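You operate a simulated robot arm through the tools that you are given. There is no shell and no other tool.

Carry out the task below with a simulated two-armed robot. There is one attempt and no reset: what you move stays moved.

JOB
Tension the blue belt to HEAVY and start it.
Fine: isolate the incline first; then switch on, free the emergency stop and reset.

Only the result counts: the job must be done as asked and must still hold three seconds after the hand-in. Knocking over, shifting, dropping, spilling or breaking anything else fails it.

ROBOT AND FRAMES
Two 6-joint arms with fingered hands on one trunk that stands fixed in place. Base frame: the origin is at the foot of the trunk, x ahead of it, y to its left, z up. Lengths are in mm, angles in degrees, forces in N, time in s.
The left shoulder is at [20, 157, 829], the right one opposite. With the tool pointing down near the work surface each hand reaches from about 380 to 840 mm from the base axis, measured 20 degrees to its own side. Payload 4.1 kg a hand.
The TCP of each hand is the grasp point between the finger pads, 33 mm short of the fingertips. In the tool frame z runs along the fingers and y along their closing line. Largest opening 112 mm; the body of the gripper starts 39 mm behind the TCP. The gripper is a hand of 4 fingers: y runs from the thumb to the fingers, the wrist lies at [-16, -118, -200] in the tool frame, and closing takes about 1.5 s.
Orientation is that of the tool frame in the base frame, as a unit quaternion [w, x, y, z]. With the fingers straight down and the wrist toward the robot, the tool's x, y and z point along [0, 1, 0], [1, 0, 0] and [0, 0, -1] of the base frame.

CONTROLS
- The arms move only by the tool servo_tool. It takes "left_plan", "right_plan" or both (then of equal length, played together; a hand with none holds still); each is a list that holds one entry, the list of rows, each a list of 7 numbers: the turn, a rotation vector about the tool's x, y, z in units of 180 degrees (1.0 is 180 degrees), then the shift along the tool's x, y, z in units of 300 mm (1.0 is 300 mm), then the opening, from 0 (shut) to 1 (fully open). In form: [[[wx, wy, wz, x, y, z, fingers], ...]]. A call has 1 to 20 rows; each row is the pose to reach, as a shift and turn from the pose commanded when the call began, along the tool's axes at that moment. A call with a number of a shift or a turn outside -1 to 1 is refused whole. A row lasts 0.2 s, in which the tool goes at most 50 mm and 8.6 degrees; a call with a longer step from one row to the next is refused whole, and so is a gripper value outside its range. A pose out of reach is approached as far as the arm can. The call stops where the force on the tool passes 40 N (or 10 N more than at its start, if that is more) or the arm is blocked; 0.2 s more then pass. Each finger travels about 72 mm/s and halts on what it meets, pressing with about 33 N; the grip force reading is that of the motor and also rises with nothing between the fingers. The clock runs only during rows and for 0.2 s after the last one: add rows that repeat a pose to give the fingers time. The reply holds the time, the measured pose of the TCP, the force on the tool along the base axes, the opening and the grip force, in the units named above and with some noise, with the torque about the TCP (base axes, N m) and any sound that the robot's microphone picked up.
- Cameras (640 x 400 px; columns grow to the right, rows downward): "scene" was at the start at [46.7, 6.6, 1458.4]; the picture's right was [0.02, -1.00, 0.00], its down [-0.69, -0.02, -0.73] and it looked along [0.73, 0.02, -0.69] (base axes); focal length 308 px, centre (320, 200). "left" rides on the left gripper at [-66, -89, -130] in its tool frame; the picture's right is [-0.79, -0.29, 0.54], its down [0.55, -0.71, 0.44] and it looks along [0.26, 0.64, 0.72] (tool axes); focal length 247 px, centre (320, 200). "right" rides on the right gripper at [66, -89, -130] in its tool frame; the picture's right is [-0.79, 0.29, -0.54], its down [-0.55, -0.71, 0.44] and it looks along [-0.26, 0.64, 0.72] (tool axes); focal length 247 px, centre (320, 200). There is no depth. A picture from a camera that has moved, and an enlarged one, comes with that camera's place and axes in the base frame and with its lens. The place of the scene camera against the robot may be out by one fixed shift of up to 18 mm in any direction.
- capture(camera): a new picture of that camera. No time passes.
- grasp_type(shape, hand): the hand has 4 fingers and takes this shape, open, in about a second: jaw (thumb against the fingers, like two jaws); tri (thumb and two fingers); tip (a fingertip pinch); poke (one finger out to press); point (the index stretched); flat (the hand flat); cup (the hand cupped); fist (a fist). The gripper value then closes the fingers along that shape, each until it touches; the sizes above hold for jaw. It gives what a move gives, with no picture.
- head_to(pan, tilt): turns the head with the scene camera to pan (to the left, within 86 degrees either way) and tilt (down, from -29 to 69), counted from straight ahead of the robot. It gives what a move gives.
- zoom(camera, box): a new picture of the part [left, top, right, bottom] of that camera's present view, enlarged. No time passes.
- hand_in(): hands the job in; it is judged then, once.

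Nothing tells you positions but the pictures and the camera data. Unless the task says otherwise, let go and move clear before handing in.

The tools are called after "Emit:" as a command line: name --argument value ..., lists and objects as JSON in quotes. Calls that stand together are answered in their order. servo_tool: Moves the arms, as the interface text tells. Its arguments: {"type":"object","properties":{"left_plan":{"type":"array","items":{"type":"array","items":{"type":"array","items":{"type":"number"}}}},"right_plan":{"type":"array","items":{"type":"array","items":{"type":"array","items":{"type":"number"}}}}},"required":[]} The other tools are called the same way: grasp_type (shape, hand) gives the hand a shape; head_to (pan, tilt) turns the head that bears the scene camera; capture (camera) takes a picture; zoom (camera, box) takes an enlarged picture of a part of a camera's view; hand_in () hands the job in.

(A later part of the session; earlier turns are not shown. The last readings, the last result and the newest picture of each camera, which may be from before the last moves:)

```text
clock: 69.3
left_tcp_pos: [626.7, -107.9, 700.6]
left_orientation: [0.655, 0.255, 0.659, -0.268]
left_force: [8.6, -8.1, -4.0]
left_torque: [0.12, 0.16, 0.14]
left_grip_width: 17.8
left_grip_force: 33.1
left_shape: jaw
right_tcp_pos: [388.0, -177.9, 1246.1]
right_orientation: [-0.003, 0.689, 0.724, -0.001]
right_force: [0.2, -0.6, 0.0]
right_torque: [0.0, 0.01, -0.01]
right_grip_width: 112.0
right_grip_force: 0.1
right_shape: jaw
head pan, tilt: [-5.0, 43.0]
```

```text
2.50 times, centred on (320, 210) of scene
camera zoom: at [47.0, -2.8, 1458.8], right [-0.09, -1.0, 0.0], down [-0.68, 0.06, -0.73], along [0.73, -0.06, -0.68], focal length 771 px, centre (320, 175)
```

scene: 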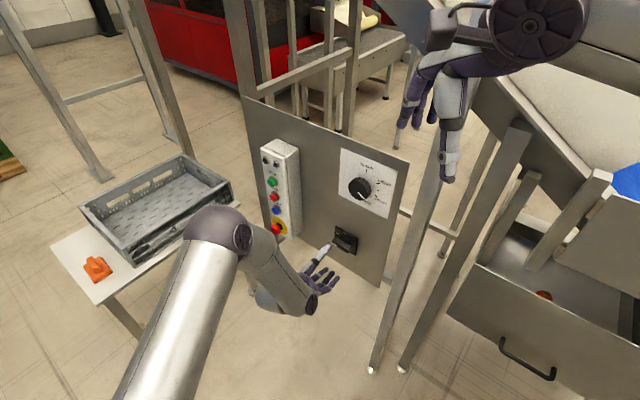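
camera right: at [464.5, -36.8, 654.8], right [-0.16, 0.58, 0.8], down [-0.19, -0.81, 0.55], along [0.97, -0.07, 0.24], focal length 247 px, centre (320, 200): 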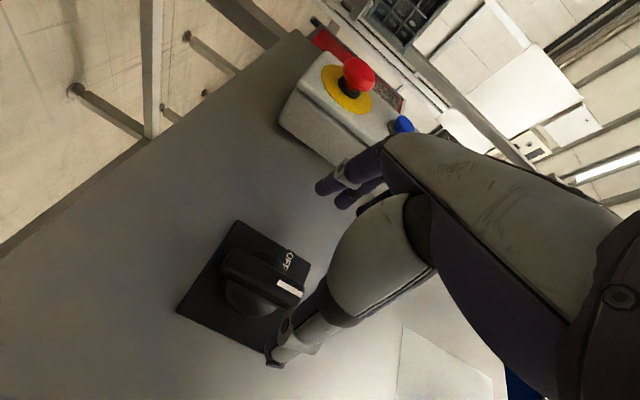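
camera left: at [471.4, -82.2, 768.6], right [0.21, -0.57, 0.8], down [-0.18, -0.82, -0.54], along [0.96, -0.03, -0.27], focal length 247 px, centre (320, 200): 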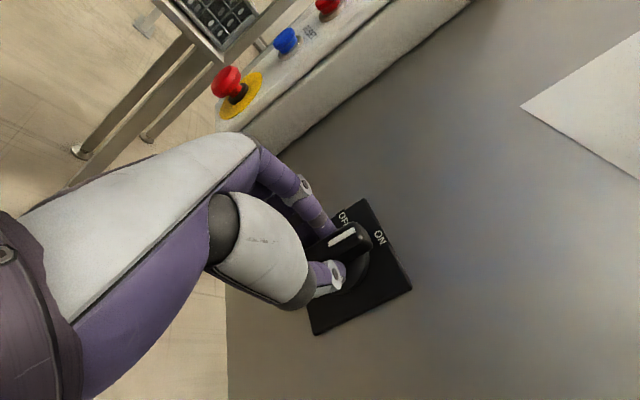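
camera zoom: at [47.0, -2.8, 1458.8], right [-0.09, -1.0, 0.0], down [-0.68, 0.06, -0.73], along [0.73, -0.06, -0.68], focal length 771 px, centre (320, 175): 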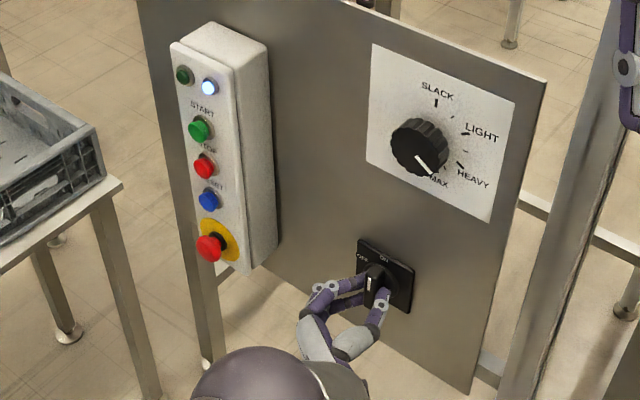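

The power lamp is lit again, so the isolator is ON. I'll release, back off and study the e-stop.

Emit:
servo_tool --left_plan '[[[0, 0, 0, 0, 0, 0, 0.3], [0, 0, 0, 0, 0, 0, 0.6], [0, 0, 0, 0, 0, 0, 1], [0, 0, 0, 0, 0, 0, 1], [0, 0, 0, 0, 0, -0.05, 1], [0, 0, 0, 0, 0, -0.1, 1], [0, 0, 0, 0, 0, -0.15, 1], [0, 0, 0, 0, 0, -0.2, 1], [0, 0, 0, 0, 0, -0.25, 1]]]'

Emit:
capture --camera "left"

Emit:
zoom --camera "left" --box '[220, 60, 360, 160]'

Emit:
zoom --camera "scene" --box '[250, 150, 310, 250]'

```text
clock: 71.3
left_tcp_pos: [572.7, -56.9, 698.6]
left_orientation: [0.655, 0.254, 0.659, -0.268]
left_force: [-0.7, -1.0, 0.0]
left_torque: [0.0, 0.02, -0.01]
left_grip_width: 111.7
left_grip_force: 0.0
left_shape: jaw
right_tcp_pos: [387.7, -179.0, 1247.1]
right_orientation: [-0.002, 0.689, 0.724, -0.001]
right_force: [0.0, -0.7, -0.4]
right_torque: [-0.01, -0.01, 0.0]
right_grip_width: 111.6
right_grip_force: 0.0
right_shape: jaw
head pan, tilt: [-5.0, 43.0]
```

```text
taken
camera left: at [416.4, -30.7, 767.9], right [0.21, -0.56, 0.8], down [-0.18, -0.82, -0.54], along [0.96, -0.03, -0.27], focal length 247 px, centre (320, 200)
```

left: 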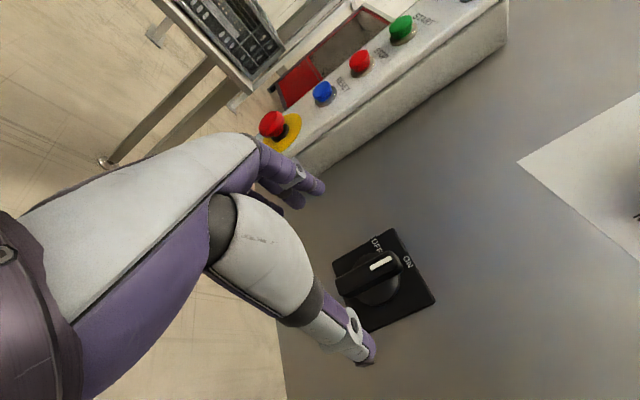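

```text
4.00 times, centred on (290, 110) of left
camera zoom: at [416.4, -30.7, 767.9], right [0.21, -0.56, 0.8], down [-0.18, -0.82, -0.54], along [0.96, -0.03, -0.27], focal length 988 px, centre (440, 560)
```

zoom: 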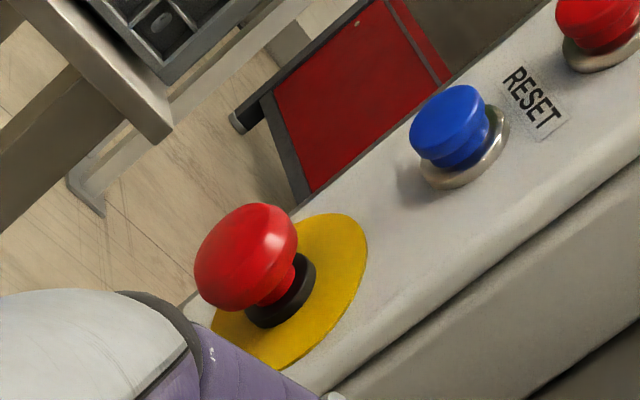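

```text
4.00 times, centred on (280, 200) of scene
camera zoom: at [46.7, -2.6, 1458.9], right [-0.09, -1.0, 0.0], down [-0.68, 0.06, -0.73], along [0.73, -0.06, -0.68], focal length 1233 px, centre (480, 200)
```

zoom: 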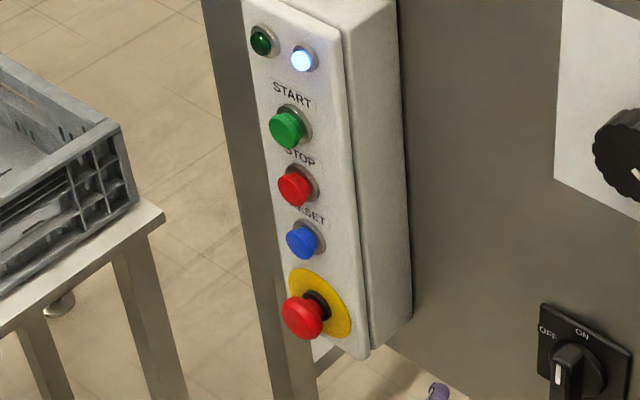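

The isolator is ON. The e-stop head is near (750, 84, 676), RESET near (757, 75, 757) and START near (757, 75, 876). I'll move the left hand to a standoff before the e-stop, rolled back a bit so there's room to twist clockwise.

Emit:
servo_tool --left_plan '[[[0, 0, 0, 0, 0.02, -0.08, 1], [0, 0, -0.02, 0, 0.08, -0.16, 1], [0, 0, -0.045, 0.005, 0.16, -0.21, 1], [0, 0, -0.07, 0.01, 0.26, -0.21, 1], [0, 0, -0.095, 0.013, 0.36, -0.21, 1], [0, 0, -0.12, 0.013, 0.46, -0.21, 1], [0, 0, -0.145, 0.013, 0.56, -0.21, 1], [0, 0, -0.17, 0.013, 0.64, -0.21, 1], [0, 0, -0.195, 0.013, 0.7, -0.21, 1], [0, 0, -0.222, 0.013, 0.748, -0.21, 1]]]'

Emit:
capture --camera "left"

Emit:
capture --camera "scene"

```text
clock: 73.5
left_tcp_pos: [680.1, 150.6, 690.8]
left_orientation: [0.524, 0.013, 0.706, -0.476]
left_force: [0.7, 0.2, -0.7]
left_torque: [0.02, -0.01, 0.02]
left_grip_width: 111.8
left_grip_force: 0.0
left_shape: jaw
right_tcp_pos: [387.7, -178.8, 1246.7]
right_orientation: [-0.002, 0.69, 0.724, -0.002]
right_force: [0.4, -0.6, -0.4]
right_torque: [0.04, -0.02, 0.02]
right_grip_width: 111.8
right_grip_force: 0.0
right_shape: jaw
head pan, tilt: [-5.0, 43.0]
```

```text
taken
camera left: at [569.1, 223.2, 799.5], right [0.6, -0.15, 0.79], down [-0.3, -0.95, 0.05], along [0.74, -0.27, -0.62], focal length 247 px, centre (320, 200)
```

left: 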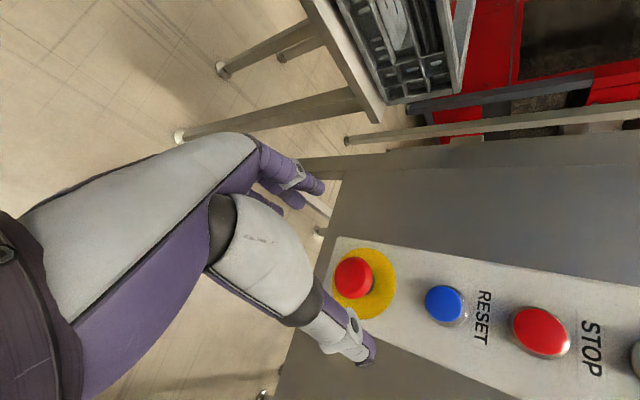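

```text
taken
```

scene: 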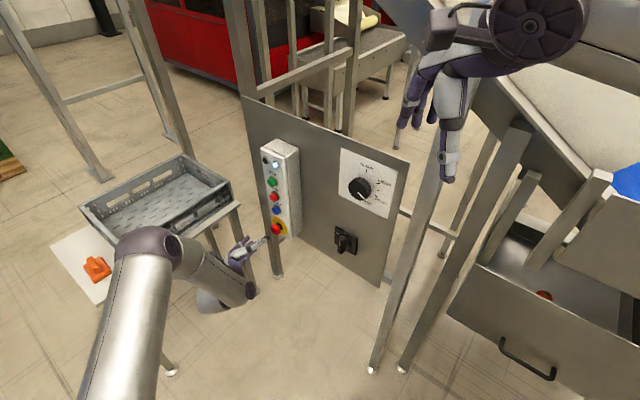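

Emit:
zoom --camera "left" --box '[320, 230, 480, 350]'

Emit:
zoom --camera "left" --box '[400, 240, 640, 400]'

```text
3.33 times, centred on (400, 290) of left
camera zoom: at [569.1, 223.2, 799.5], right [0.6, -0.15, 0.79], down [-0.3, -0.95, 0.05], along [0.74, -0.27, -0.62], focal length 823 px, centre (53, -100)
```

zoom: 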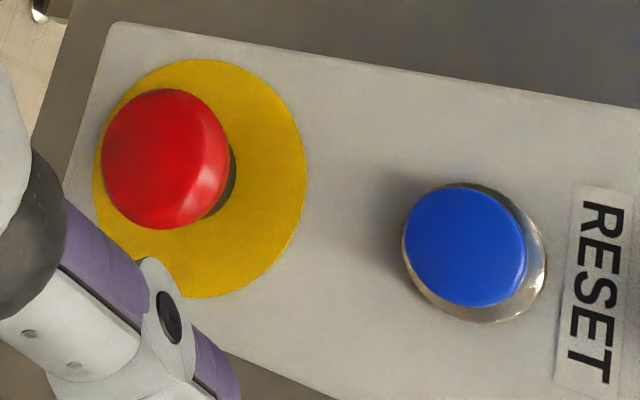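

```text
2.50 times, centred on (520, 320) of left
camera zoom: at [569.1, 223.2, 799.5], right [0.6, -0.15, 0.79], down [-0.3, -0.95, 0.05], along [0.74, -0.27, -0.62], focal length 617 px, centre (-180, -100)
```

zoom: 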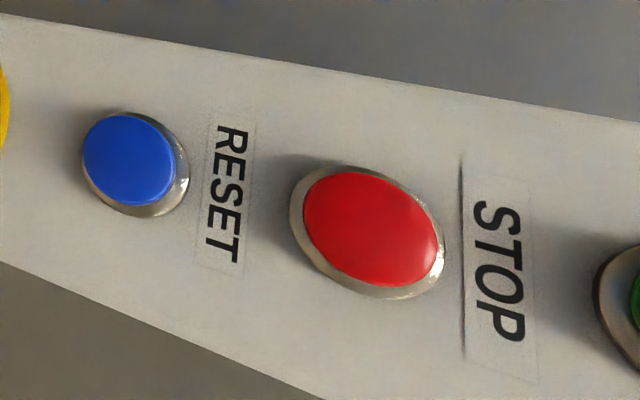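

From two wide-baseline views, the e-stop axis is at z≈681 with the box face 72 mm out and the head about 98–103 mm out. I'll move in and grip the mushroom head.

Emit:
servo_tool --left_plan '[[[0, 0, 0, 0.02, 0.003, 0.04, 1], [0, 0, 0, 0.04, 0.003, 0.08, 1], [0, 0, 0, 0.04, 0.003, 0.12, 1], [0, 0, 0, 0.04, 0.003, 0.16, 1], [0, 0, 0, 0.04, 0.003, 0.2, 1], [0, 0, 0, 0.04, 0.003, 0.23, 1], [0, 0, 0, 0.04, 0.003, 0.247, 1]]]'

Emit:
capture --camera "left"

Emit:
zoom --camera "scene" --box '[210, 180, 330, 280]'

```text
clock: 75.1
left_tcp_pos: [728.8, 95.0, 681.6]
left_orientation: [0.523, 0.012, 0.706, -0.477]
left_force: [-0.2, -0.1, 0.2]
left_torque: [-0.01, -0.02, 0.01]
left_grip_width: 111.5
left_grip_force: 0.1
left_shape: jaw
right_tcp_pos: [387.8, -178.7, 1246.6]
right_orientation: [-0.003, 0.69, 0.724, -0.001]
right_force: [-0.2, -0.2, -0.5]
right_torque: [0.0, -0.01, -0.04]
right_grip_width: 112.1
right_grip_force: 0.1
right_shape: jaw
head pan, tilt: [-5.0, 43.0]
```

```text
taken
camera left: at [617.8, 166.2, 790.3], right [0.6, -0.15, 0.79], down [-0.3, -0.95, 0.05], along [0.74, -0.27, -0.62], focal length 247 px, centre (320, 200)
```

left: 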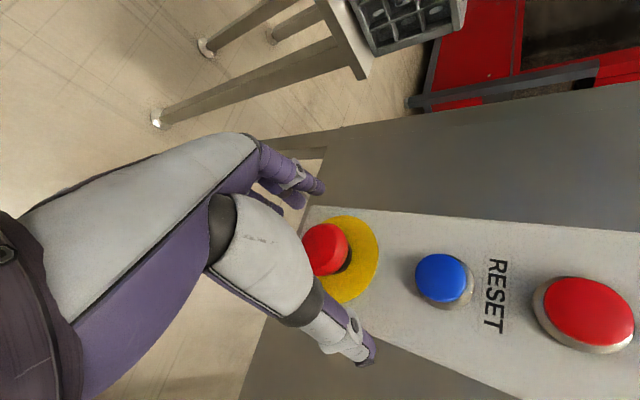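

```text
4.00 times, centred on (270, 230) of scene
camera zoom: at [46.6, -2.5, 1458.9], right [-0.09, -1.0, 0.0], down [-0.68, 0.06, -0.73], along [0.73, -0.06, -0.68], focal length 1233 px, centre (520, 80)
```

zoom: 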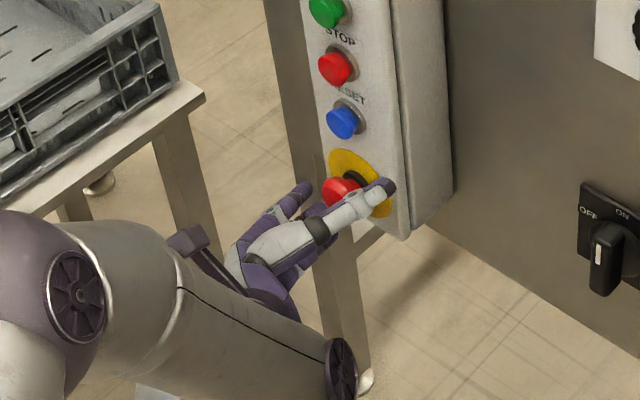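

The e-stop head sits between the fingers. I'll close on it.

Emit:
servo_tool --left_plan '[[[0, 0, 0, 0, 0, 0, 0.8], [0, 0, 0, 0, 0, 0, 0.6], [0, 0, 0, 0, 0, 0, 0.4], [0, 0, 0, 0, 0, 0, 0.2], [0, 0, 0, 0, 0, 0, 0], [0, 0, 0, 0, 0, 0, 0], [0, 0, 0, 0, 0, 0, 0], [0, 0, 0, 0, 0, 0, 0]]]'

Emit:
capture --camera "left"

Emit:
zoom --camera "scene" --box '[210, 180, 330, 280]'

```text
clock: 76.9
left_tcp_pos: [729.0, 94.1, 681.0]
left_orientation: [0.522, 0.014, 0.707, -0.476]
left_force: [-2.5, 3.0, 3.0]
left_torque: [0.04, -0.02, 0.06]
left_grip_width: 32.3
left_grip_force: 32.6
left_shape: jaw
right_tcp_pos: [387.3, -177.1, 1246.9]
right_orientation: [-0.002, 0.69, 0.724, -0.001]
right_force: [0.5, 0.2, 0.0]
right_torque: [0.0, -0.02, -0.03]
right_grip_width: 111.8
right_grip_force: 0.1
right_shape: jaw
head pan, tilt: [-5.0, 43.0]
```

```text
taken
camera left: at [617.6, 166.6, 790.5], right [0.6, -0.15, 0.79], down [-0.3, -0.95, 0.05], along [0.74, -0.27, -0.62], focal length 247 px, centre (320, 200)
```

left: 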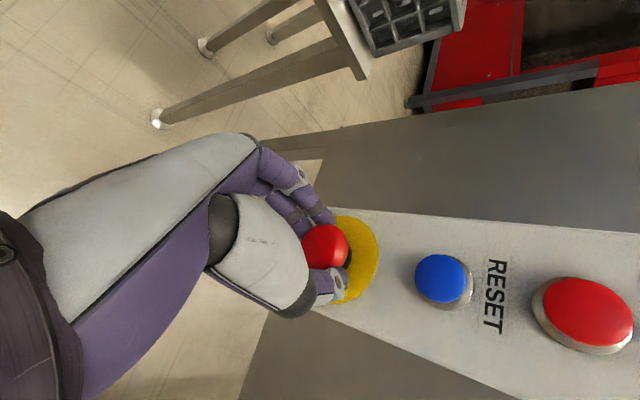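

```text
4.00 times, centred on (270, 230) of scene
camera zoom: at [46.5, -2.4, 1458.9], right [-0.09, -1.0, 0.0], down [-0.68, 0.06, -0.73], along [0.73, -0.06, -0.68], focal length 1233 px, centre (520, 80)
```

zoom: 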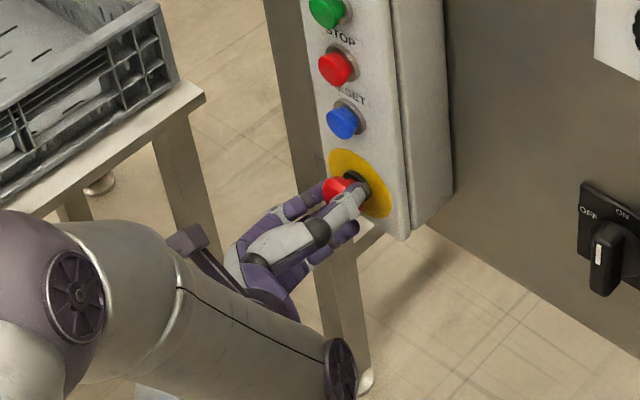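

The head is gripped (32 mm). I'll twist it clockwise about 50° to release it.

Emit:
servo_tool --left_plan '[[[0, 0, 0.04, 0, 0, 0, 0], [0, 0, 0.08, 0, 0, 0, 0], [0, 0, 0.12, 0, 0, 0, 0], [0, 0, 0.16, 0, 0, 0, 0], [0, 0, 0.2, 0, 0, 0, 0], [0, 0, 0.24, 0, 0, 0, 0], [0, 0, 0.28, 0, 0, 0, 0], [0, 0, 0.28, 0, 0, 0, 0]]]'

Emit:
capture --camera "left"

Emit:
zoom --camera "scene" --box '[210, 140, 330, 260]'

```text
clock: 78.7
left_tcp_pos: [729.6, 94.4, 682.8]
left_orientation: [0.677, 0.314, 0.633, -0.207]
left_force: [-0.4, 4.8, -1.0]
left_torque: [-0.2, 0.25, 0.25]
left_grip_width: 30.1
left_grip_force: 33.2
left_shape: jaw
right_tcp_pos: [387.5, -177.9, 1246.3]
right_orientation: [-0.002, 0.69, 0.724, -0.002]
right_force: [-1.1, 0.3, 0.2]
right_torque: [0.03, -0.01, -0.03]
right_grip_width: 112.1
right_grip_force: 0.1
right_shape: jaw
head pan, tilt: [-5.0, 43.0]
```

```text
taken
camera left: at [566.4, 112.5, 733.9], right [0.11, -0.67, 0.74], down [-0.1, -0.74, -0.66], along [0.99, 0.0, -0.15], focal length 247 px, centre (320, 200)
```

left: 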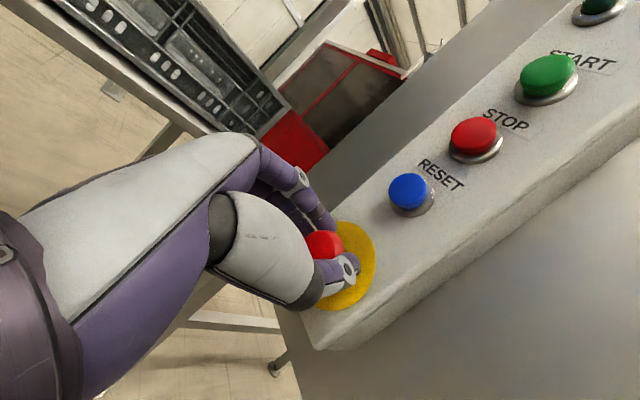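

```text
3.33 times, centred on (270, 200) of scene
camera zoom: at [46.7, -2.4, 1458.9], right [-0.09, -1.0, 0.0], down [-0.68, 0.06, -0.73], along [0.73, -0.06, -0.68], focal length 1028 px, centre (487, 200)
```

zoom: 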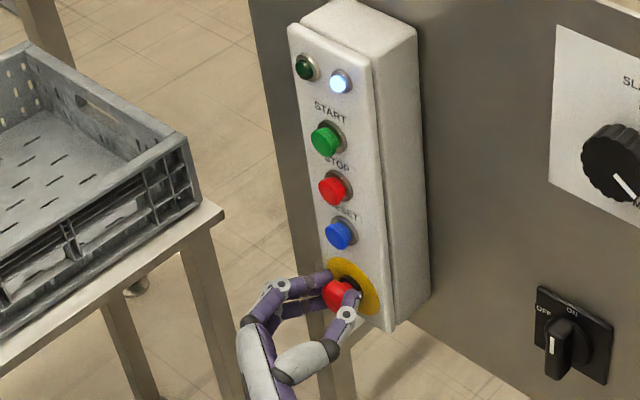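

I can't tell yet whether it popped out. I'll twist a bit further, then let go and compare how far the head protrudes from the earlier viewpoint.

Emit:
servo_tool --left_plan '[[[0, 0, 0.04, 0, 0, 0, 0], [0, 0, 0.08, 0, 0, 0, 0], [0, 0, 0.12, 0, 0, 0, 0], [0, 0, 0.12, 0, 0, 0, 0]]]'

Emit:
servo_tool --left_plan '[[[0, 0, 0, 0, 0, 0, 0.3], [0, 0, 0, 0, 0, 0, 0.6], [0, 0, 0, 0, 0, 0, 1], [0, 0, 0, 0, 0, 0, 1], [0, 0, 0, 0, 0, -0.05, 1], [0, 0, 0, 0, 0, -0.1, 1], [0, 0, 0, 0, 0, -0.15, 1], [0, 0, 0, 0, 0, -0.2, 1], [0, 0, 0, 0, 0, -0.247, 1]]]'

Emit:
capture --camera "left"

Emit:
zoom --camera "scene" --box '[250, 150, 310, 250]'

```text
clock: 79.7
left_tcp_pos: [728.6, 92.7, 683.5]
left_orientation: [0.704, 0.427, 0.561, -0.077]
left_force: [2.1, 1.0, 5.8]
left_torque: [-0.33, 0.08, 0.32]
left_grip_width: 28.5
left_grip_force: 33.1
left_shape: jaw
right_tcp_pos: [387.0, -178.0, 1245.9]
right_orientation: [-0.002, 0.689, 0.724, -0.002]
right_force: [0.7, -0.4, 0.6]
right_torque: [0.01, 0.01, -0.01]
right_grip_width: 111.7
right_grip_force: 0.1
right_shape: jaw
head pan, tilt: [-5.0, 43.0]
```

```text
clock: 81.7
left_tcp_pos: [674.0, 145.2, 681.7]
left_orientation: [0.703, 0.427, 0.563, -0.078]
left_force: [-0.1, -0.2, 0.3]
left_torque: [0.03, -0.03, -0.01]
left_grip_width: 111.8
left_grip_force: 0.0
left_shape: jaw
right_tcp_pos: [387.6, -178.1, 1246.7]
right_orientation: [-0.003, 0.689, 0.725, -0.001]
right_force: [0.4, -0.8, 1.6]
right_torque: [0.04, -0.01, 0.0]
right_grip_width: 111.9
right_grip_force: 0.1
right_shape: jaw
head pan, tilt: [-5.0, 43.0]
```

```text
taken
camera left: at [504.1, 154.8, 693.1], right [-0.06, -0.84, 0.53], down [0.09, -0.54, -0.84], along [0.99, 0.0, 0.11], focal length 247 px, centre (320, 200)
```

left: 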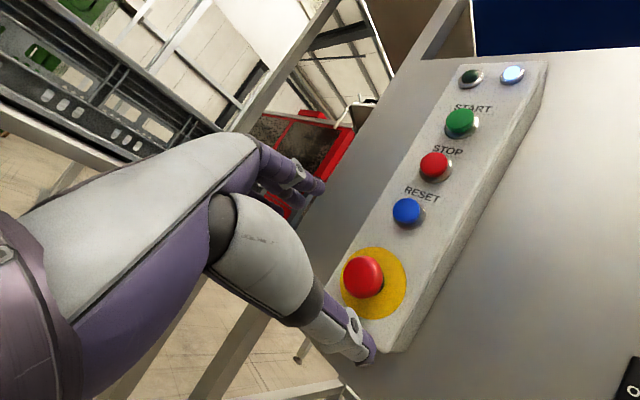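

```text
4.00 times, centred on (280, 200) of scene
camera zoom: at [46.7, -2.7, 1458.9], right [-0.09, -1.0, 0.0], down [-0.68, 0.06, -0.73], along [0.73, -0.06, -0.68], focal length 1233 px, centre (480, 200)
```

zoom: 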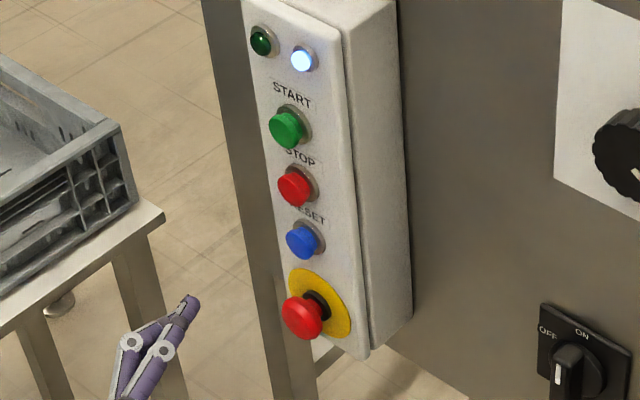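

The head's appearance hasn't changed in the scene view. I'll zoom in on it for markings and its seating.

Emit:
zoom --camera "left" --box '[320, 230, 430, 330]'

Emit:
zoom --camera "scene" --box '[262, 205, 298, 245]'

```text
4.00 times, centred on (375, 280) of left
camera zoom: at [504.1, 154.8, 693.1], right [-0.06, -0.84, 0.53], down [0.09, -0.54, -0.84], along [0.99, 0.0, 0.11], focal length 988 px, centre (100, -120)
```

zoom: 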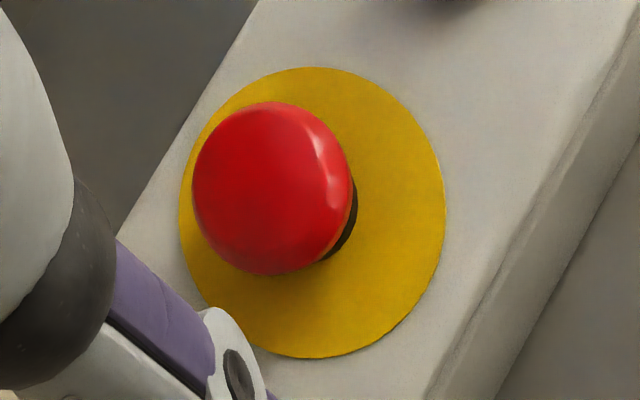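

```text
10.00 times, centred on (280, 225) of scene
camera zoom: at [46.7, -2.7, 1458.9], right [-0.09, -1.0, 0.0], down [-0.68, 0.06, -0.73], along [0.73, -0.06, -0.68], focal length 3083 px, centre (720, -50)
```

zoom: 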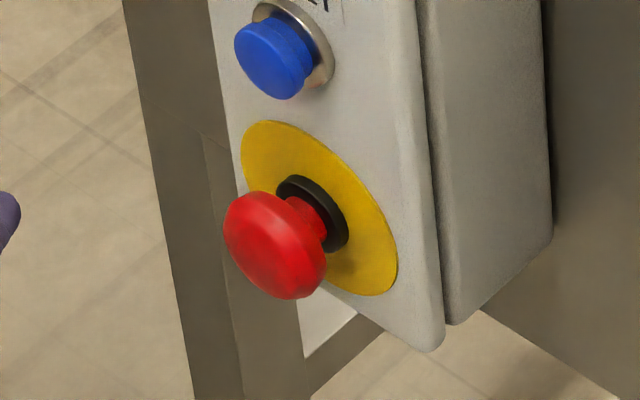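

There are no arrows on the head, and it sits exactly as before, so the twist alone may not have freed it. I'll re-grip a little deeper, behind the rim, and try pulling it out.

Emit:
servo_tool --left_plan '[[[0, 0, -0.039, 0, 0, 0.02, 1], [0, 0, -0.078, 0, 0, 0.04, 1], [0, 0, -0.117, 0, 0, 0.06, 1], [0, 0, -0.156, 0, 0, 0.08, 1], [0, 0, -0.195, 0, 0, 0.1, 1], [0, 0, -0.234, 0, 0, 0.12, 1], [0, 0, -0.273, 0, 0, 0.14, 1], [0, 0, -0.312, 0, 0, 0.16, 1], [0, 0, -0.351, 0, 0, 0.18, 1], [0, 0, -0.389, 0, 0, 0.21, 1], [0, 0, -0.389, 0, 0, 0.24, 1], [0, 0, -0.389, 0, 0, 0.263, 1], [0, 0, -0.389, 0, 0, 0.263, 0.7], [0, 0, -0.389, 0, 0, 0.263, 0.4], [0, 0, -0.389, 0, 0, 0.263, 0.2], [0, 0, -0.389, 0, 0, 0.263, 0], [0, 0, -0.389, 0, 0, 0.263, 0], [0, 0, -0.389, 0, 0, 0.263, 0], [0, 0, -0.389, 0, 0, 0.263, 0]]]'

Emit:
capture --camera "left"

Emit:
zoom --camera "scene" --box '[250, 190, 310, 250]'

```text
clock: 85.7
left_tcp_pos: [732.9, 89.0, 682.3]
left_orientation: [0.532, 0.027, 0.706, -0.467]
left_force: [4.3, -4.4, 1.9]
left_torque: [0.03, -0.06, 0.05]
left_grip_width: 32.2
left_grip_force: 32.8
left_shape: jaw
right_tcp_pos: [387.5, -177.7, 1246.7]
right_orientation: [-0.002, 0.689, 0.724, -0.002]
right_force: [0.0, -1.0, 0.3]
right_torque: [-0.02, -0.01, 0.0]
right_grip_width: 111.9
right_grip_force: 0.0
right_shape: jaw
head pan, tilt: [-5.0, 43.0]
```

```text
taken
camera left: at [619.2, 159.5, 789.8], right [0.58, -0.17, 0.8], down [-0.3, -0.95, 0.02], along [0.76, -0.25, -0.6], focal length 247 px, centre (320, 200)
```

left: 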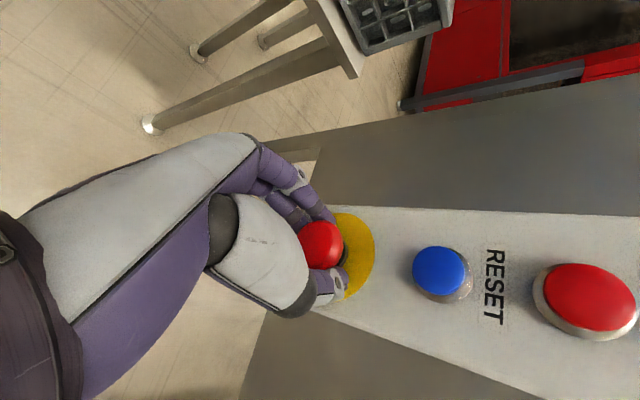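

```text
6.67 times, centred on (280, 220) of scene
camera zoom: at [46.7, -2.6, 1458.9], right [-0.09, -1.0, 0.0], down [-0.68, 0.06, -0.73], along [0.73, -0.06, -0.68], focal length 2055 px, centre (587, 67)
```

zoom: 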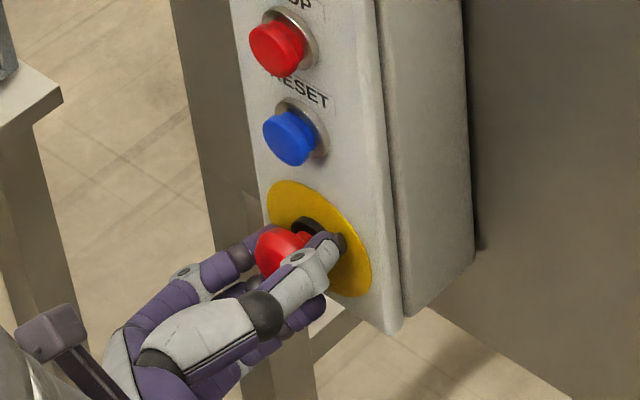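

The thumb hooks behind the rim. I'll pull gently outward in small steps.

Emit:
servo_tool --left_plan '[[[0, 0, 0, 0, 0, -0.007, 0], [0, 0, 0, 0, 0, -0.014, 0], [0, 0, 0, 0, 0, -0.021, 0], [0, 0, 0, 0, 0, -0.028, 0], [0, 0, 0, 0, 0, -0.035, 0], [0, 0, 0, 0, 0, -0.04, 0]]]'

Emit:
zoom --camera "scene" --box '[250, 190, 310, 250]'

```text
clock: 87.1
left_tcp_pos: [723.7, 98.6, 682.8]
left_orientation: [0.53, 0.027, 0.707, -0.467]
left_force: [9.0, -4.9, -2.8]
left_torque: [0.06, 0.03, 0.07]
left_grip_width: 32.2
left_grip_force: 32.9
left_shape: jaw
right_tcp_pos: [387.9, -179.2, 1246.6]
right_orientation: [-0.002, 0.69, 0.724, -0.002]
right_force: [0.2, -0.4, -0.8]
right_torque: [0.0, 0.01, -0.01]
right_grip_width: 111.8
right_grip_force: 0.0
right_shape: jaw
head pan, tilt: [-5.0, 43.0]
```

```text
6.67 times, centred on (280, 220) of scene
camera zoom: at [47.0, -2.6, 1458.8], right [-0.09, -1.0, 0.0], down [-0.68, 0.06, -0.73], along [0.73, -0.06, -0.68], focal length 2055 px, centre (587, 67)
```

zoom: 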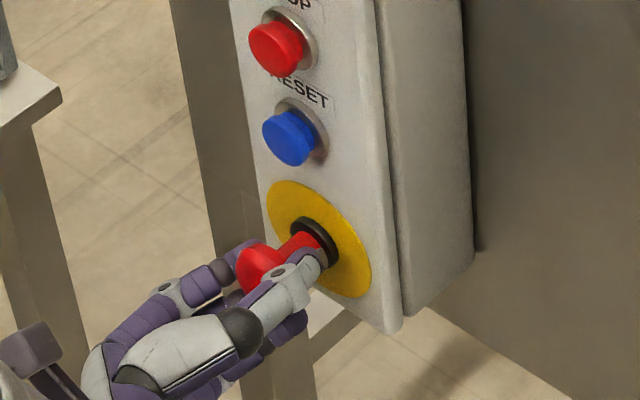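

The head came out with the hand, so the e-stop pulls to release. I'll let go, back off and see where it settles.

Emit:
servo_tool --left_plan '[[[0, 0, 0, 0, 0, 0, 0.3], [0, 0, 0, 0, 0, 0, 0.6], [0, 0, 0, 0, 0, 0, 1], [0, 0, 0, 0, 0, 0, 1], [0, 0, 0, 0, 0, -0.05, 1], [0, 0, 0, 0, 0, -0.1, 1], [0, 0, 0, 0, 0, -0.15, 1], [0, 0, 0, 0, 0, -0.21, 1]]]'

Emit:
zoom --camera "scene" --box '[250, 150, 310, 250]'

Emit:
zoom --camera "scene" --box '[262, 205, 298, 245]'

Emit:
capture --camera "left"

```text
clock: 88.9
left_tcp_pos: [677.7, 140.9, 682.1]
left_orientation: [0.532, 0.026, 0.706, -0.467]
left_force: [0.4, -0.4, -0.1]
left_torque: [-0.02, 0.03, -0.02]
left_grip_width: 112.0
left_grip_force: 0.1
left_shape: jaw
right_tcp_pos: [388.2, -178.3, 1246.8]
right_orientation: [-0.002, 0.689, 0.724, -0.002]
right_force: [-1.0, -0.3, -0.4]
right_torque: [-0.01, -0.01, -0.01]
right_grip_width: 111.9
right_grip_force: 0.2
right_shape: jaw
head pan, tilt: [-5.0, 43.0]
```

```text
4.00 times, centred on (280, 200) of scene
camera zoom: at [46.7, -2.6, 1458.9], right [-0.09, -1.0, 0.0], down [-0.68, 0.06, -0.73], along [0.73, -0.06, -0.68], focal length 1233 px, centre (480, 200)
```

zoom: 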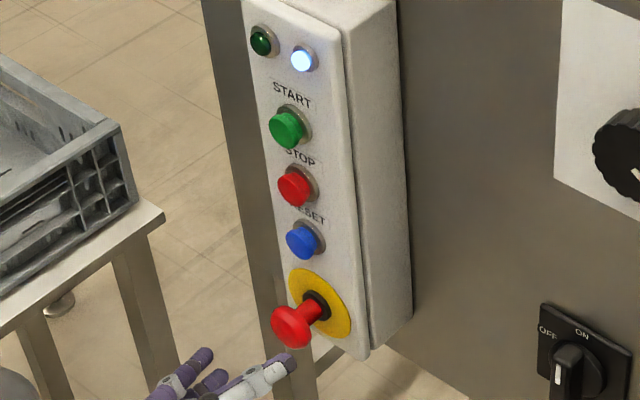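

```text
10.00 times, centred on (280, 225) of scene
camera zoom: at [46.7, -2.6, 1458.9], right [-0.09, -1.0, 0.0], down [-0.68, 0.06, -0.73], along [0.73, -0.06, -0.68], focal length 3083 px, centre (720, -50)
```

zoom: 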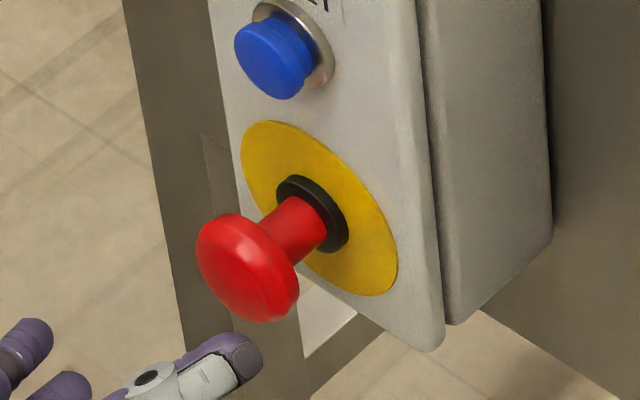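

```text
taken
camera left: at [563.7, 209.8, 790.8], right [0.58, -0.17, 0.8], down [-0.3, -0.95, 0.02], along [0.75, -0.25, -0.61], focal length 247 px, centre (320, 200)
```

left: 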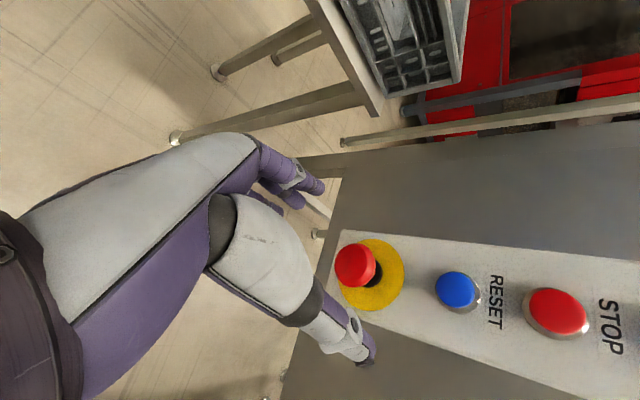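

The e-stop is out and stays out. Next I'll raise the hand to face RESET and switch to the poke shape.

Emit:
servo_tool --left_plan '[[[0, 0, 0, -0.051, -0.04, -0.016, 1], [0, 0, 0, -0.103, -0.08, -0.016, 1], [0, 0, 0, -0.154, -0.12, -0.016, 1], [0, 0, 0, -0.205, -0.16, -0.016, 1]]]'

Emit:
grasp_type --hand "left" --shape "poke"

Emit:
capture --camera "left"

Emit:
zoom --camera "scene" --box '[180, 140, 340, 260]'

```text
clock: 89.9
left_tcp_pos: [675.0, 145.2, 758.7]
left_orientation: [0.531, 0.026, 0.707, -0.467]
left_force: [0.2, 0.3, -0.5]
left_torque: [-0.03, 0.02, -0.02]
left_grip_width: 111.7
left_grip_force: 0.1
left_shape: jaw
right_tcp_pos: [387.9, -178.5, 1245.8]
right_orientation: [-0.003, 0.69, 0.723, -0.001]
right_force: [0.5, 0.1, -0.2]
right_torque: [0.01, 0.0, -0.03]
right_grip_width: 111.9
right_grip_force: 0.0
right_shape: jaw
head pan, tilt: [-5.0, 43.0]
```

```text
clock: 90.8
left_tcp_pos: [674.5, 146.2, 757.6]
left_orientation: [0.531, 0.026, 0.706, -0.467]
left_force: [0.3, -0.3, 0.1]
left_torque: [0.0, 0.01, 0.02]
left_grip_width: 0.0
left_grip_force: 0.2
left_shape: poke
right_tcp_pos: [388.8, -177.7, 1246.5]
right_orientation: [-0.003, 0.69, 0.724, -0.001]
right_force: [-0.5, 0.0, -0.3]
right_torque: [0.0, -0.03, 0.0]
right_grip_width: 111.9
right_grip_force: 0.1
right_shape: jaw
head pan, tilt: [-5.0, 43.0]
```

```text
taken
camera left: at [561.5, 215.4, 866.3], right [0.58, -0.17, 0.8], down [-0.3, -0.95, 0.02], along [0.75, -0.25, -0.61], focal length 247 px, centre (320, 200)
```

left: 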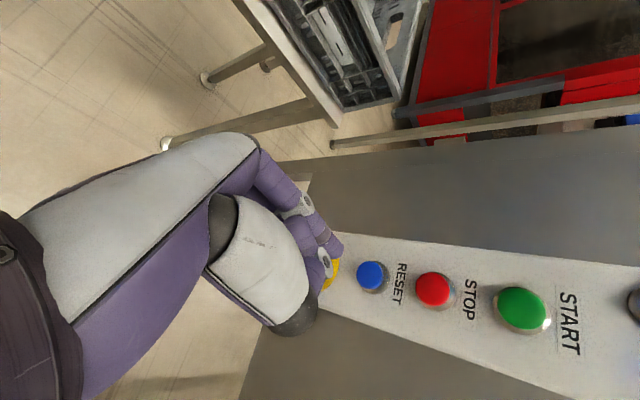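

```text
3.33 times, centred on (260, 200) of scene
camera zoom: at [46.7, -2.5, 1458.9], right [-0.09, -1.0, 0.0], down [-0.68, 0.06, -0.73], along [0.73, -0.06, -0.68], focal length 1028 px, centre (520, 200)
```

zoom: 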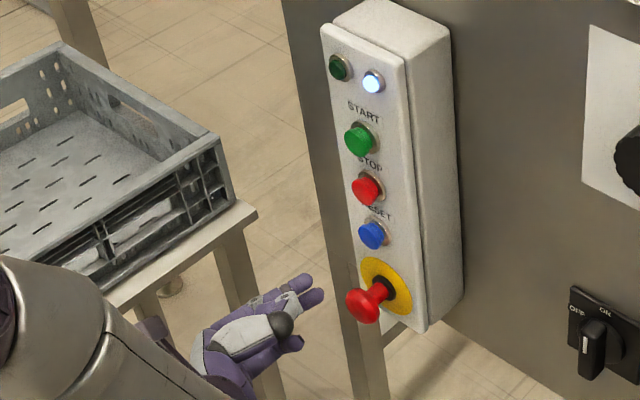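

Emit:
zoom --camera "left" --box '[240, 150, 400, 350]'

Emit:
zoom --camera "scene" --box '[220, 210, 290, 270]'

```text
2.00 times, centred on (320, 250) of left
camera zoom: at [561.5, 215.4, 866.3], right [0.58, -0.17, 0.8], down [-0.3, -0.95, 0.02], along [0.75, -0.25, -0.61], focal length 494 px, centre (320, 100)
```

zoom: 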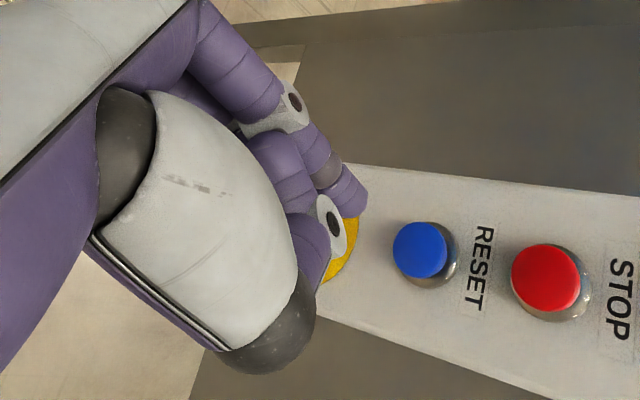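

```text
6.67 times, centred on (255, 240) of scene
camera zoom: at [46.7, -2.5, 1458.9], right [-0.09, -1.0, 0.0], down [-0.68, 0.06, -0.73], along [0.73, -0.06, -0.68], focal length 2055 px, centre (753, -67)
```

zoom: 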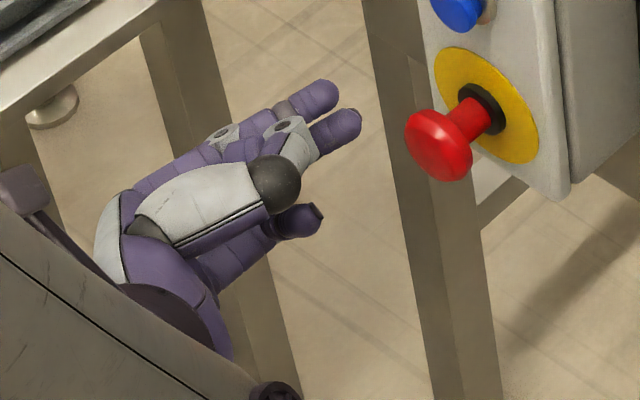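

In poke shape the index tip sits almost on the tool axis, about 30 mm ahead of the TCP. I'll roll the hand so the curled fingers stay to the side, well clear of the pulled-out e-stop.

Emit:
servo_tool --left_plan '[[[0, 0, -0.04, 0, 0, 0, 0], [0, 0, -0.08, 0, 0, 0, 0], [0, 0, -0.12, 0, 0, 0, 0], [0, 0, -0.16, 0, 0, 0, 0], [0, 0, -0.2, 0, 0, 0, 0], [0, 0, -0.24, 0, 0, 0, 0], [0, 0, -0.278, 0, 0, 0, 0]]]'

Emit:
capture --camera "left"

Emit:
capture --camera "scene"

Emit:
zoom --camera "left" --box '[240, 150, 440, 350]'

```text
clock: 92.4
left_tcp_pos: [662.5, 140.3, 753.7]
left_orientation: [0.288, -0.274, 0.651, -0.646]
left_force: [0.8, -0.5, 0.5]
left_torque: [0.02, -0.01, 0.01]
left_grip_width: 0.1
left_grip_force: 0.0
left_shape: poke
left hand out of reach, approached as far as the arm can: row 7
right_tcp_pos: [388.6, -178.1, 1245.2]
right_orientation: [-0.002, 0.69, 0.724, -0.001]
right_force: [0.1, 0.5, 0.4]
right_torque: [0.0, 0.03, 0.01]
right_grip_width: 111.7
right_grip_force: 0.1
right_shape: jaw
head pan, tilt: [-5.0, 43.0]
```

```text
taken
camera left: at [610.9, 276.8, 845.4], right [0.93, 0.21, 0.3], down [-0.07, -0.71, 0.7], along [0.36, -0.67, -0.65], focal length 247 px, centre (320, 200)
```

left: 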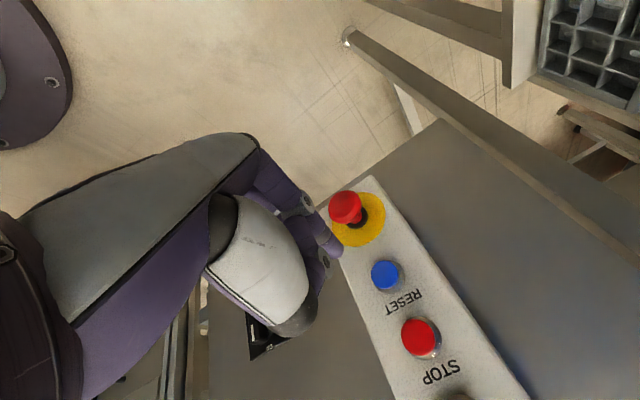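

```text
taken
```

scene: 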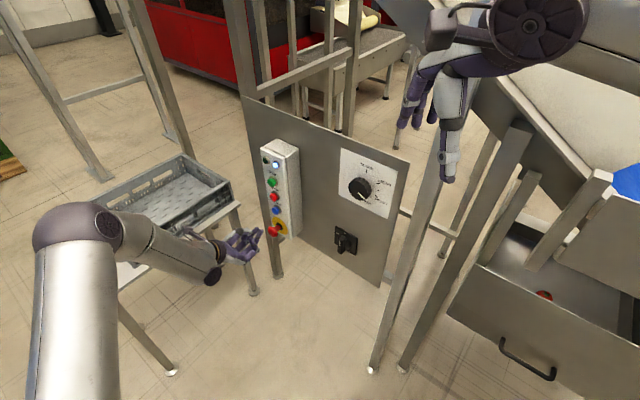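

```text
2.00 times, centred on (340, 250) of left
camera zoom: at [610.9, 276.8, 845.4], right [0.93, 0.21, 0.3], down [-0.07, -0.71, 0.7], along [0.36, -0.67, -0.65], focal length 494 px, centre (280, 100)
```

zoom: 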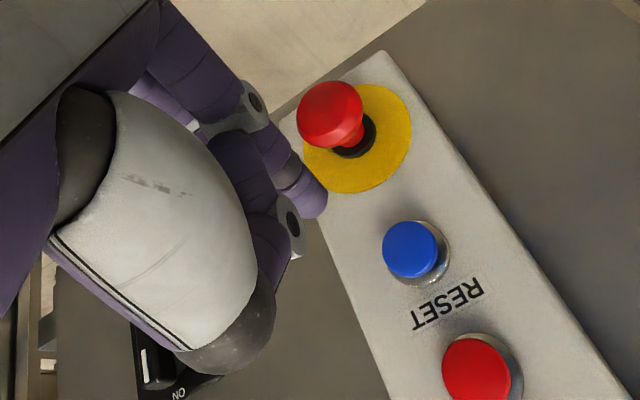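

Emit:
zoom --camera "scene" --box '[220, 200, 290, 260]'

```text
6.67 times, centred on (255, 230) of scene
camera zoom: at [46.8, -2.4, 1458.9], right [-0.09, -1.0, 0.0], down [-0.68, 0.06, -0.73], along [0.73, -0.06, -0.68], focal length 2055 px, centre (753, 0)
```

zoom: 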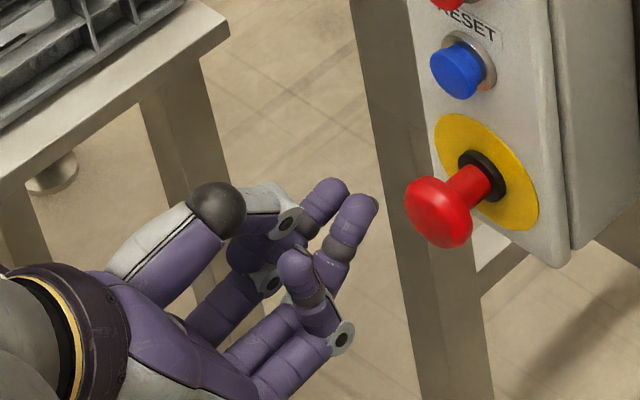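

RESET's centre is confirmed at about z=760. I'll advance until the index tip is about 10 mm off the button, then check alignment.

Emit:
servo_tool --left_plan '[[[0, 0, 0.01, -0.006, -0.007, 0.04, 0], [0, 0, 0.02, -0.012, -0.014, 0.08, 0], [0, 0, 0.03, -0.018, -0.022, 0.12, 0], [0, 0, 0.04, -0.024, -0.03, 0.16, 0], [0, 0, 0.05, -0.029, -0.037, 0.199, 0]]]'

Emit:
capture --camera "left"

Emit:
zoom --camera "left" --box '[240, 150, 440, 350]'

Emit:
zoom --camera "scene" --box '[230, 180, 310, 250]'

```text
clock: 93.6
left_tcp_pos: [711.8, 105.2, 764.4]
left_orientation: [0.333, -0.223, 0.671, -0.624]
left_force: [-1.0, 0.4, 0.2]
left_torque: [0.01, 0.0, -0.03]
left_grip_width: 0.1
left_grip_force: 0.1
left_shape: poke
right_tcp_pos: [387.9, -178.9, 1246.4]
right_orientation: [-0.002, 0.69, 0.724, -0.002]
right_force: [-0.6, 0.3, -0.7]
right_torque: [-0.01, 0.03, -0.01]
right_grip_width: 111.9
right_grip_force: 0.0
right_shape: jaw
head pan, tilt: [-5.0, 43.0]
```

```text
taken
camera left: at [650.4, 232.2, 864.6], right [0.89, 0.16, 0.42], down [-0.14, -0.78, 0.61], along [0.42, -0.6, -0.68], focal length 247 px, centre (320, 200)
```

left: 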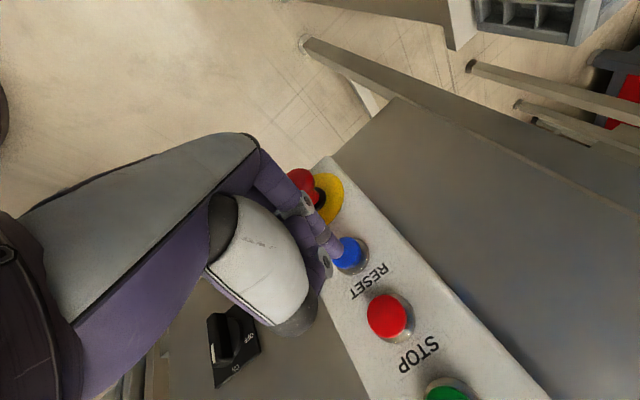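

```text
2.00 times, centred on (340, 250) of left
camera zoom: at [650.4, 232.2, 864.6], right [0.89, 0.16, 0.42], down [-0.14, -0.78, 0.61], along [0.42, -0.6, -0.68], focal length 494 px, centre (280, 100)
```

zoom: 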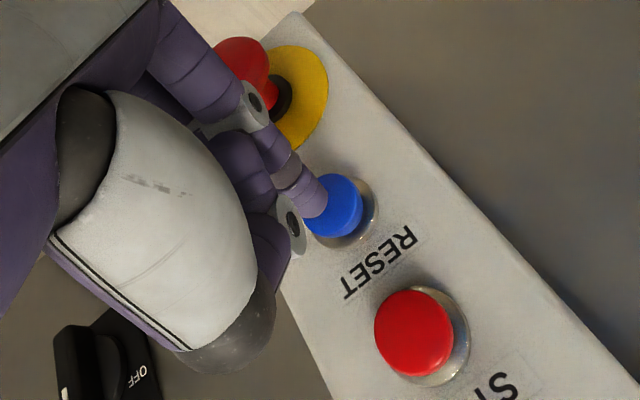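

```text
5.71 times, centred on (270, 215) of scene
camera zoom: at [46.6, -2.4, 1458.9], right [-0.09, -1.0, 0.0], down [-0.68, 0.06, -0.73], along [0.73, -0.06, -0.68], focal length 1762 px, centre (606, 114)
```

zoom: 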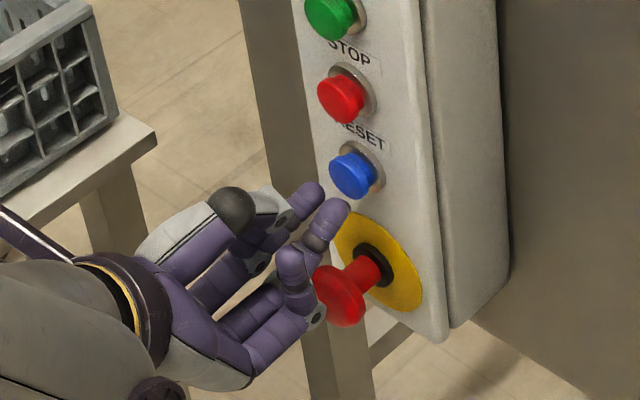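

The curled fingers would pass close to the pulled-out e-stop in this roll. To be safe I'll back off and roll clockwise to about +35°, so the curled fingers hang in free air to the left of the box.

Emit:
servo_tool --left_plan '[[[0, 0, 0, 0, 0, -0.07, 0], [0, 0, 0, 0, 0, -0.14, 0], [0, 0, 0.043, 0, 0, -0.2, 0], [0, 0, 0.086, 0, 0, -0.2, 0], [0, 0, 0.129, 0, 0, -0.2, 0], [0, 0, 0.172, 0, 0, -0.2, 0], [0, 0, 0.215, 0, 0, -0.2, 0], [0, 0, 0.258, 0, 0, -0.2, 0], [0, 0, 0.301, 0, 0, -0.2, 0], [0, 0, 0.344, 0, 0, -0.2, 0], [0, 0, 0.387, 0, 0, -0.2, 0], [0, 0, 0.43, 0, 0, -0.2, 0], [0, 0, 0.473, 0, 0, -0.2, 0], [0, 0, 0.516, 0, 0, -0.2, 0], [0, 0, 0.559, 0, 0, -0.2, 0], [0, 0, 0.6, 0, 0, -0.2, 0], [0, 0, 0.639, 0, 0, -0.2, 0]]]'

Emit:
capture --camera "left"

Emit:
zoom --camera "left" --box '[240, 150, 440, 350]'

Emit:
zoom --camera "scene" --box '[210, 170, 310, 270]'

```text
clock: 97.2
left_tcp_pos: [667.6, 147.4, 765.9]
left_orientation: [0.706, 0.447, 0.547, -0.053]
left_force: [-0.2, 0.5, 0.0]
left_torque: [0.0, 0.03, -0.01]
left_grip_width: 0.2
left_grip_force: 0.0
left_shape: poke
right_tcp_pos: [387.7, -177.6, 1246.7]
right_orientation: [-0.003, 0.689, 0.724, -0.001]
right_force: [0.0, -0.4, 0.3]
right_torque: [0.0, -0.02, 0.04]
right_grip_width: 112.0
right_grip_force: 0.0
right_shape: jaw
head pan, tilt: [-5.0, 43.0]
```

```text
taken
camera left: at [496.7, 157.1, 769.7], right [-0.08, -0.87, 0.49], down [0.13, -0.49, -0.86], along [0.99, -0.01, 0.16], focal length 247 px, centre (320, 200)
```

left: 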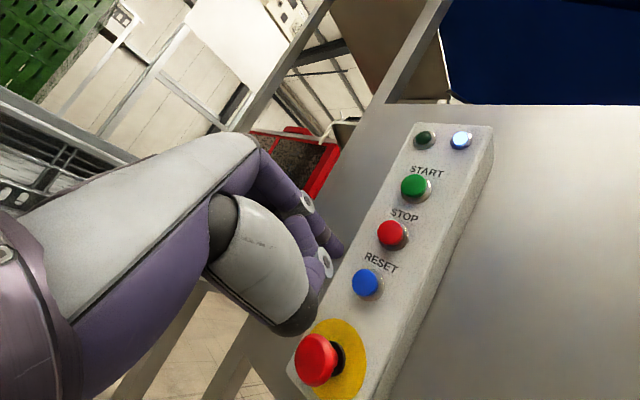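

```text
2.00 times, centred on (340, 250) of left
camera zoom: at [496.7, 157.1, 769.7], right [-0.08, -0.87, 0.49], down [0.13, -0.49, -0.86], along [0.99, -0.01, 0.16], focal length 494 px, centre (280, 100)
```

zoom: 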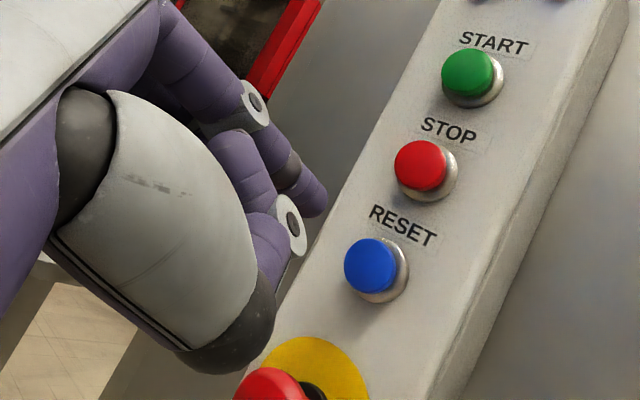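

```text
4.00 times, centred on (260, 220) of scene
camera zoom: at [46.6, -2.6, 1458.9], right [-0.09, -1.0, 0.0], down [-0.68, 0.06, -0.73], along [0.73, -0.06, -0.68], focal length 1233 px, centre (560, 120)
```

zoom: 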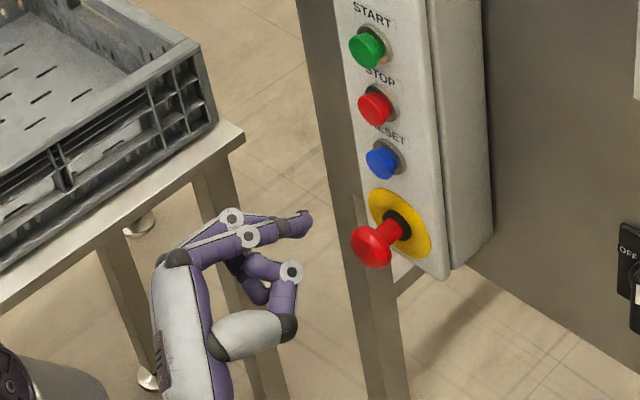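

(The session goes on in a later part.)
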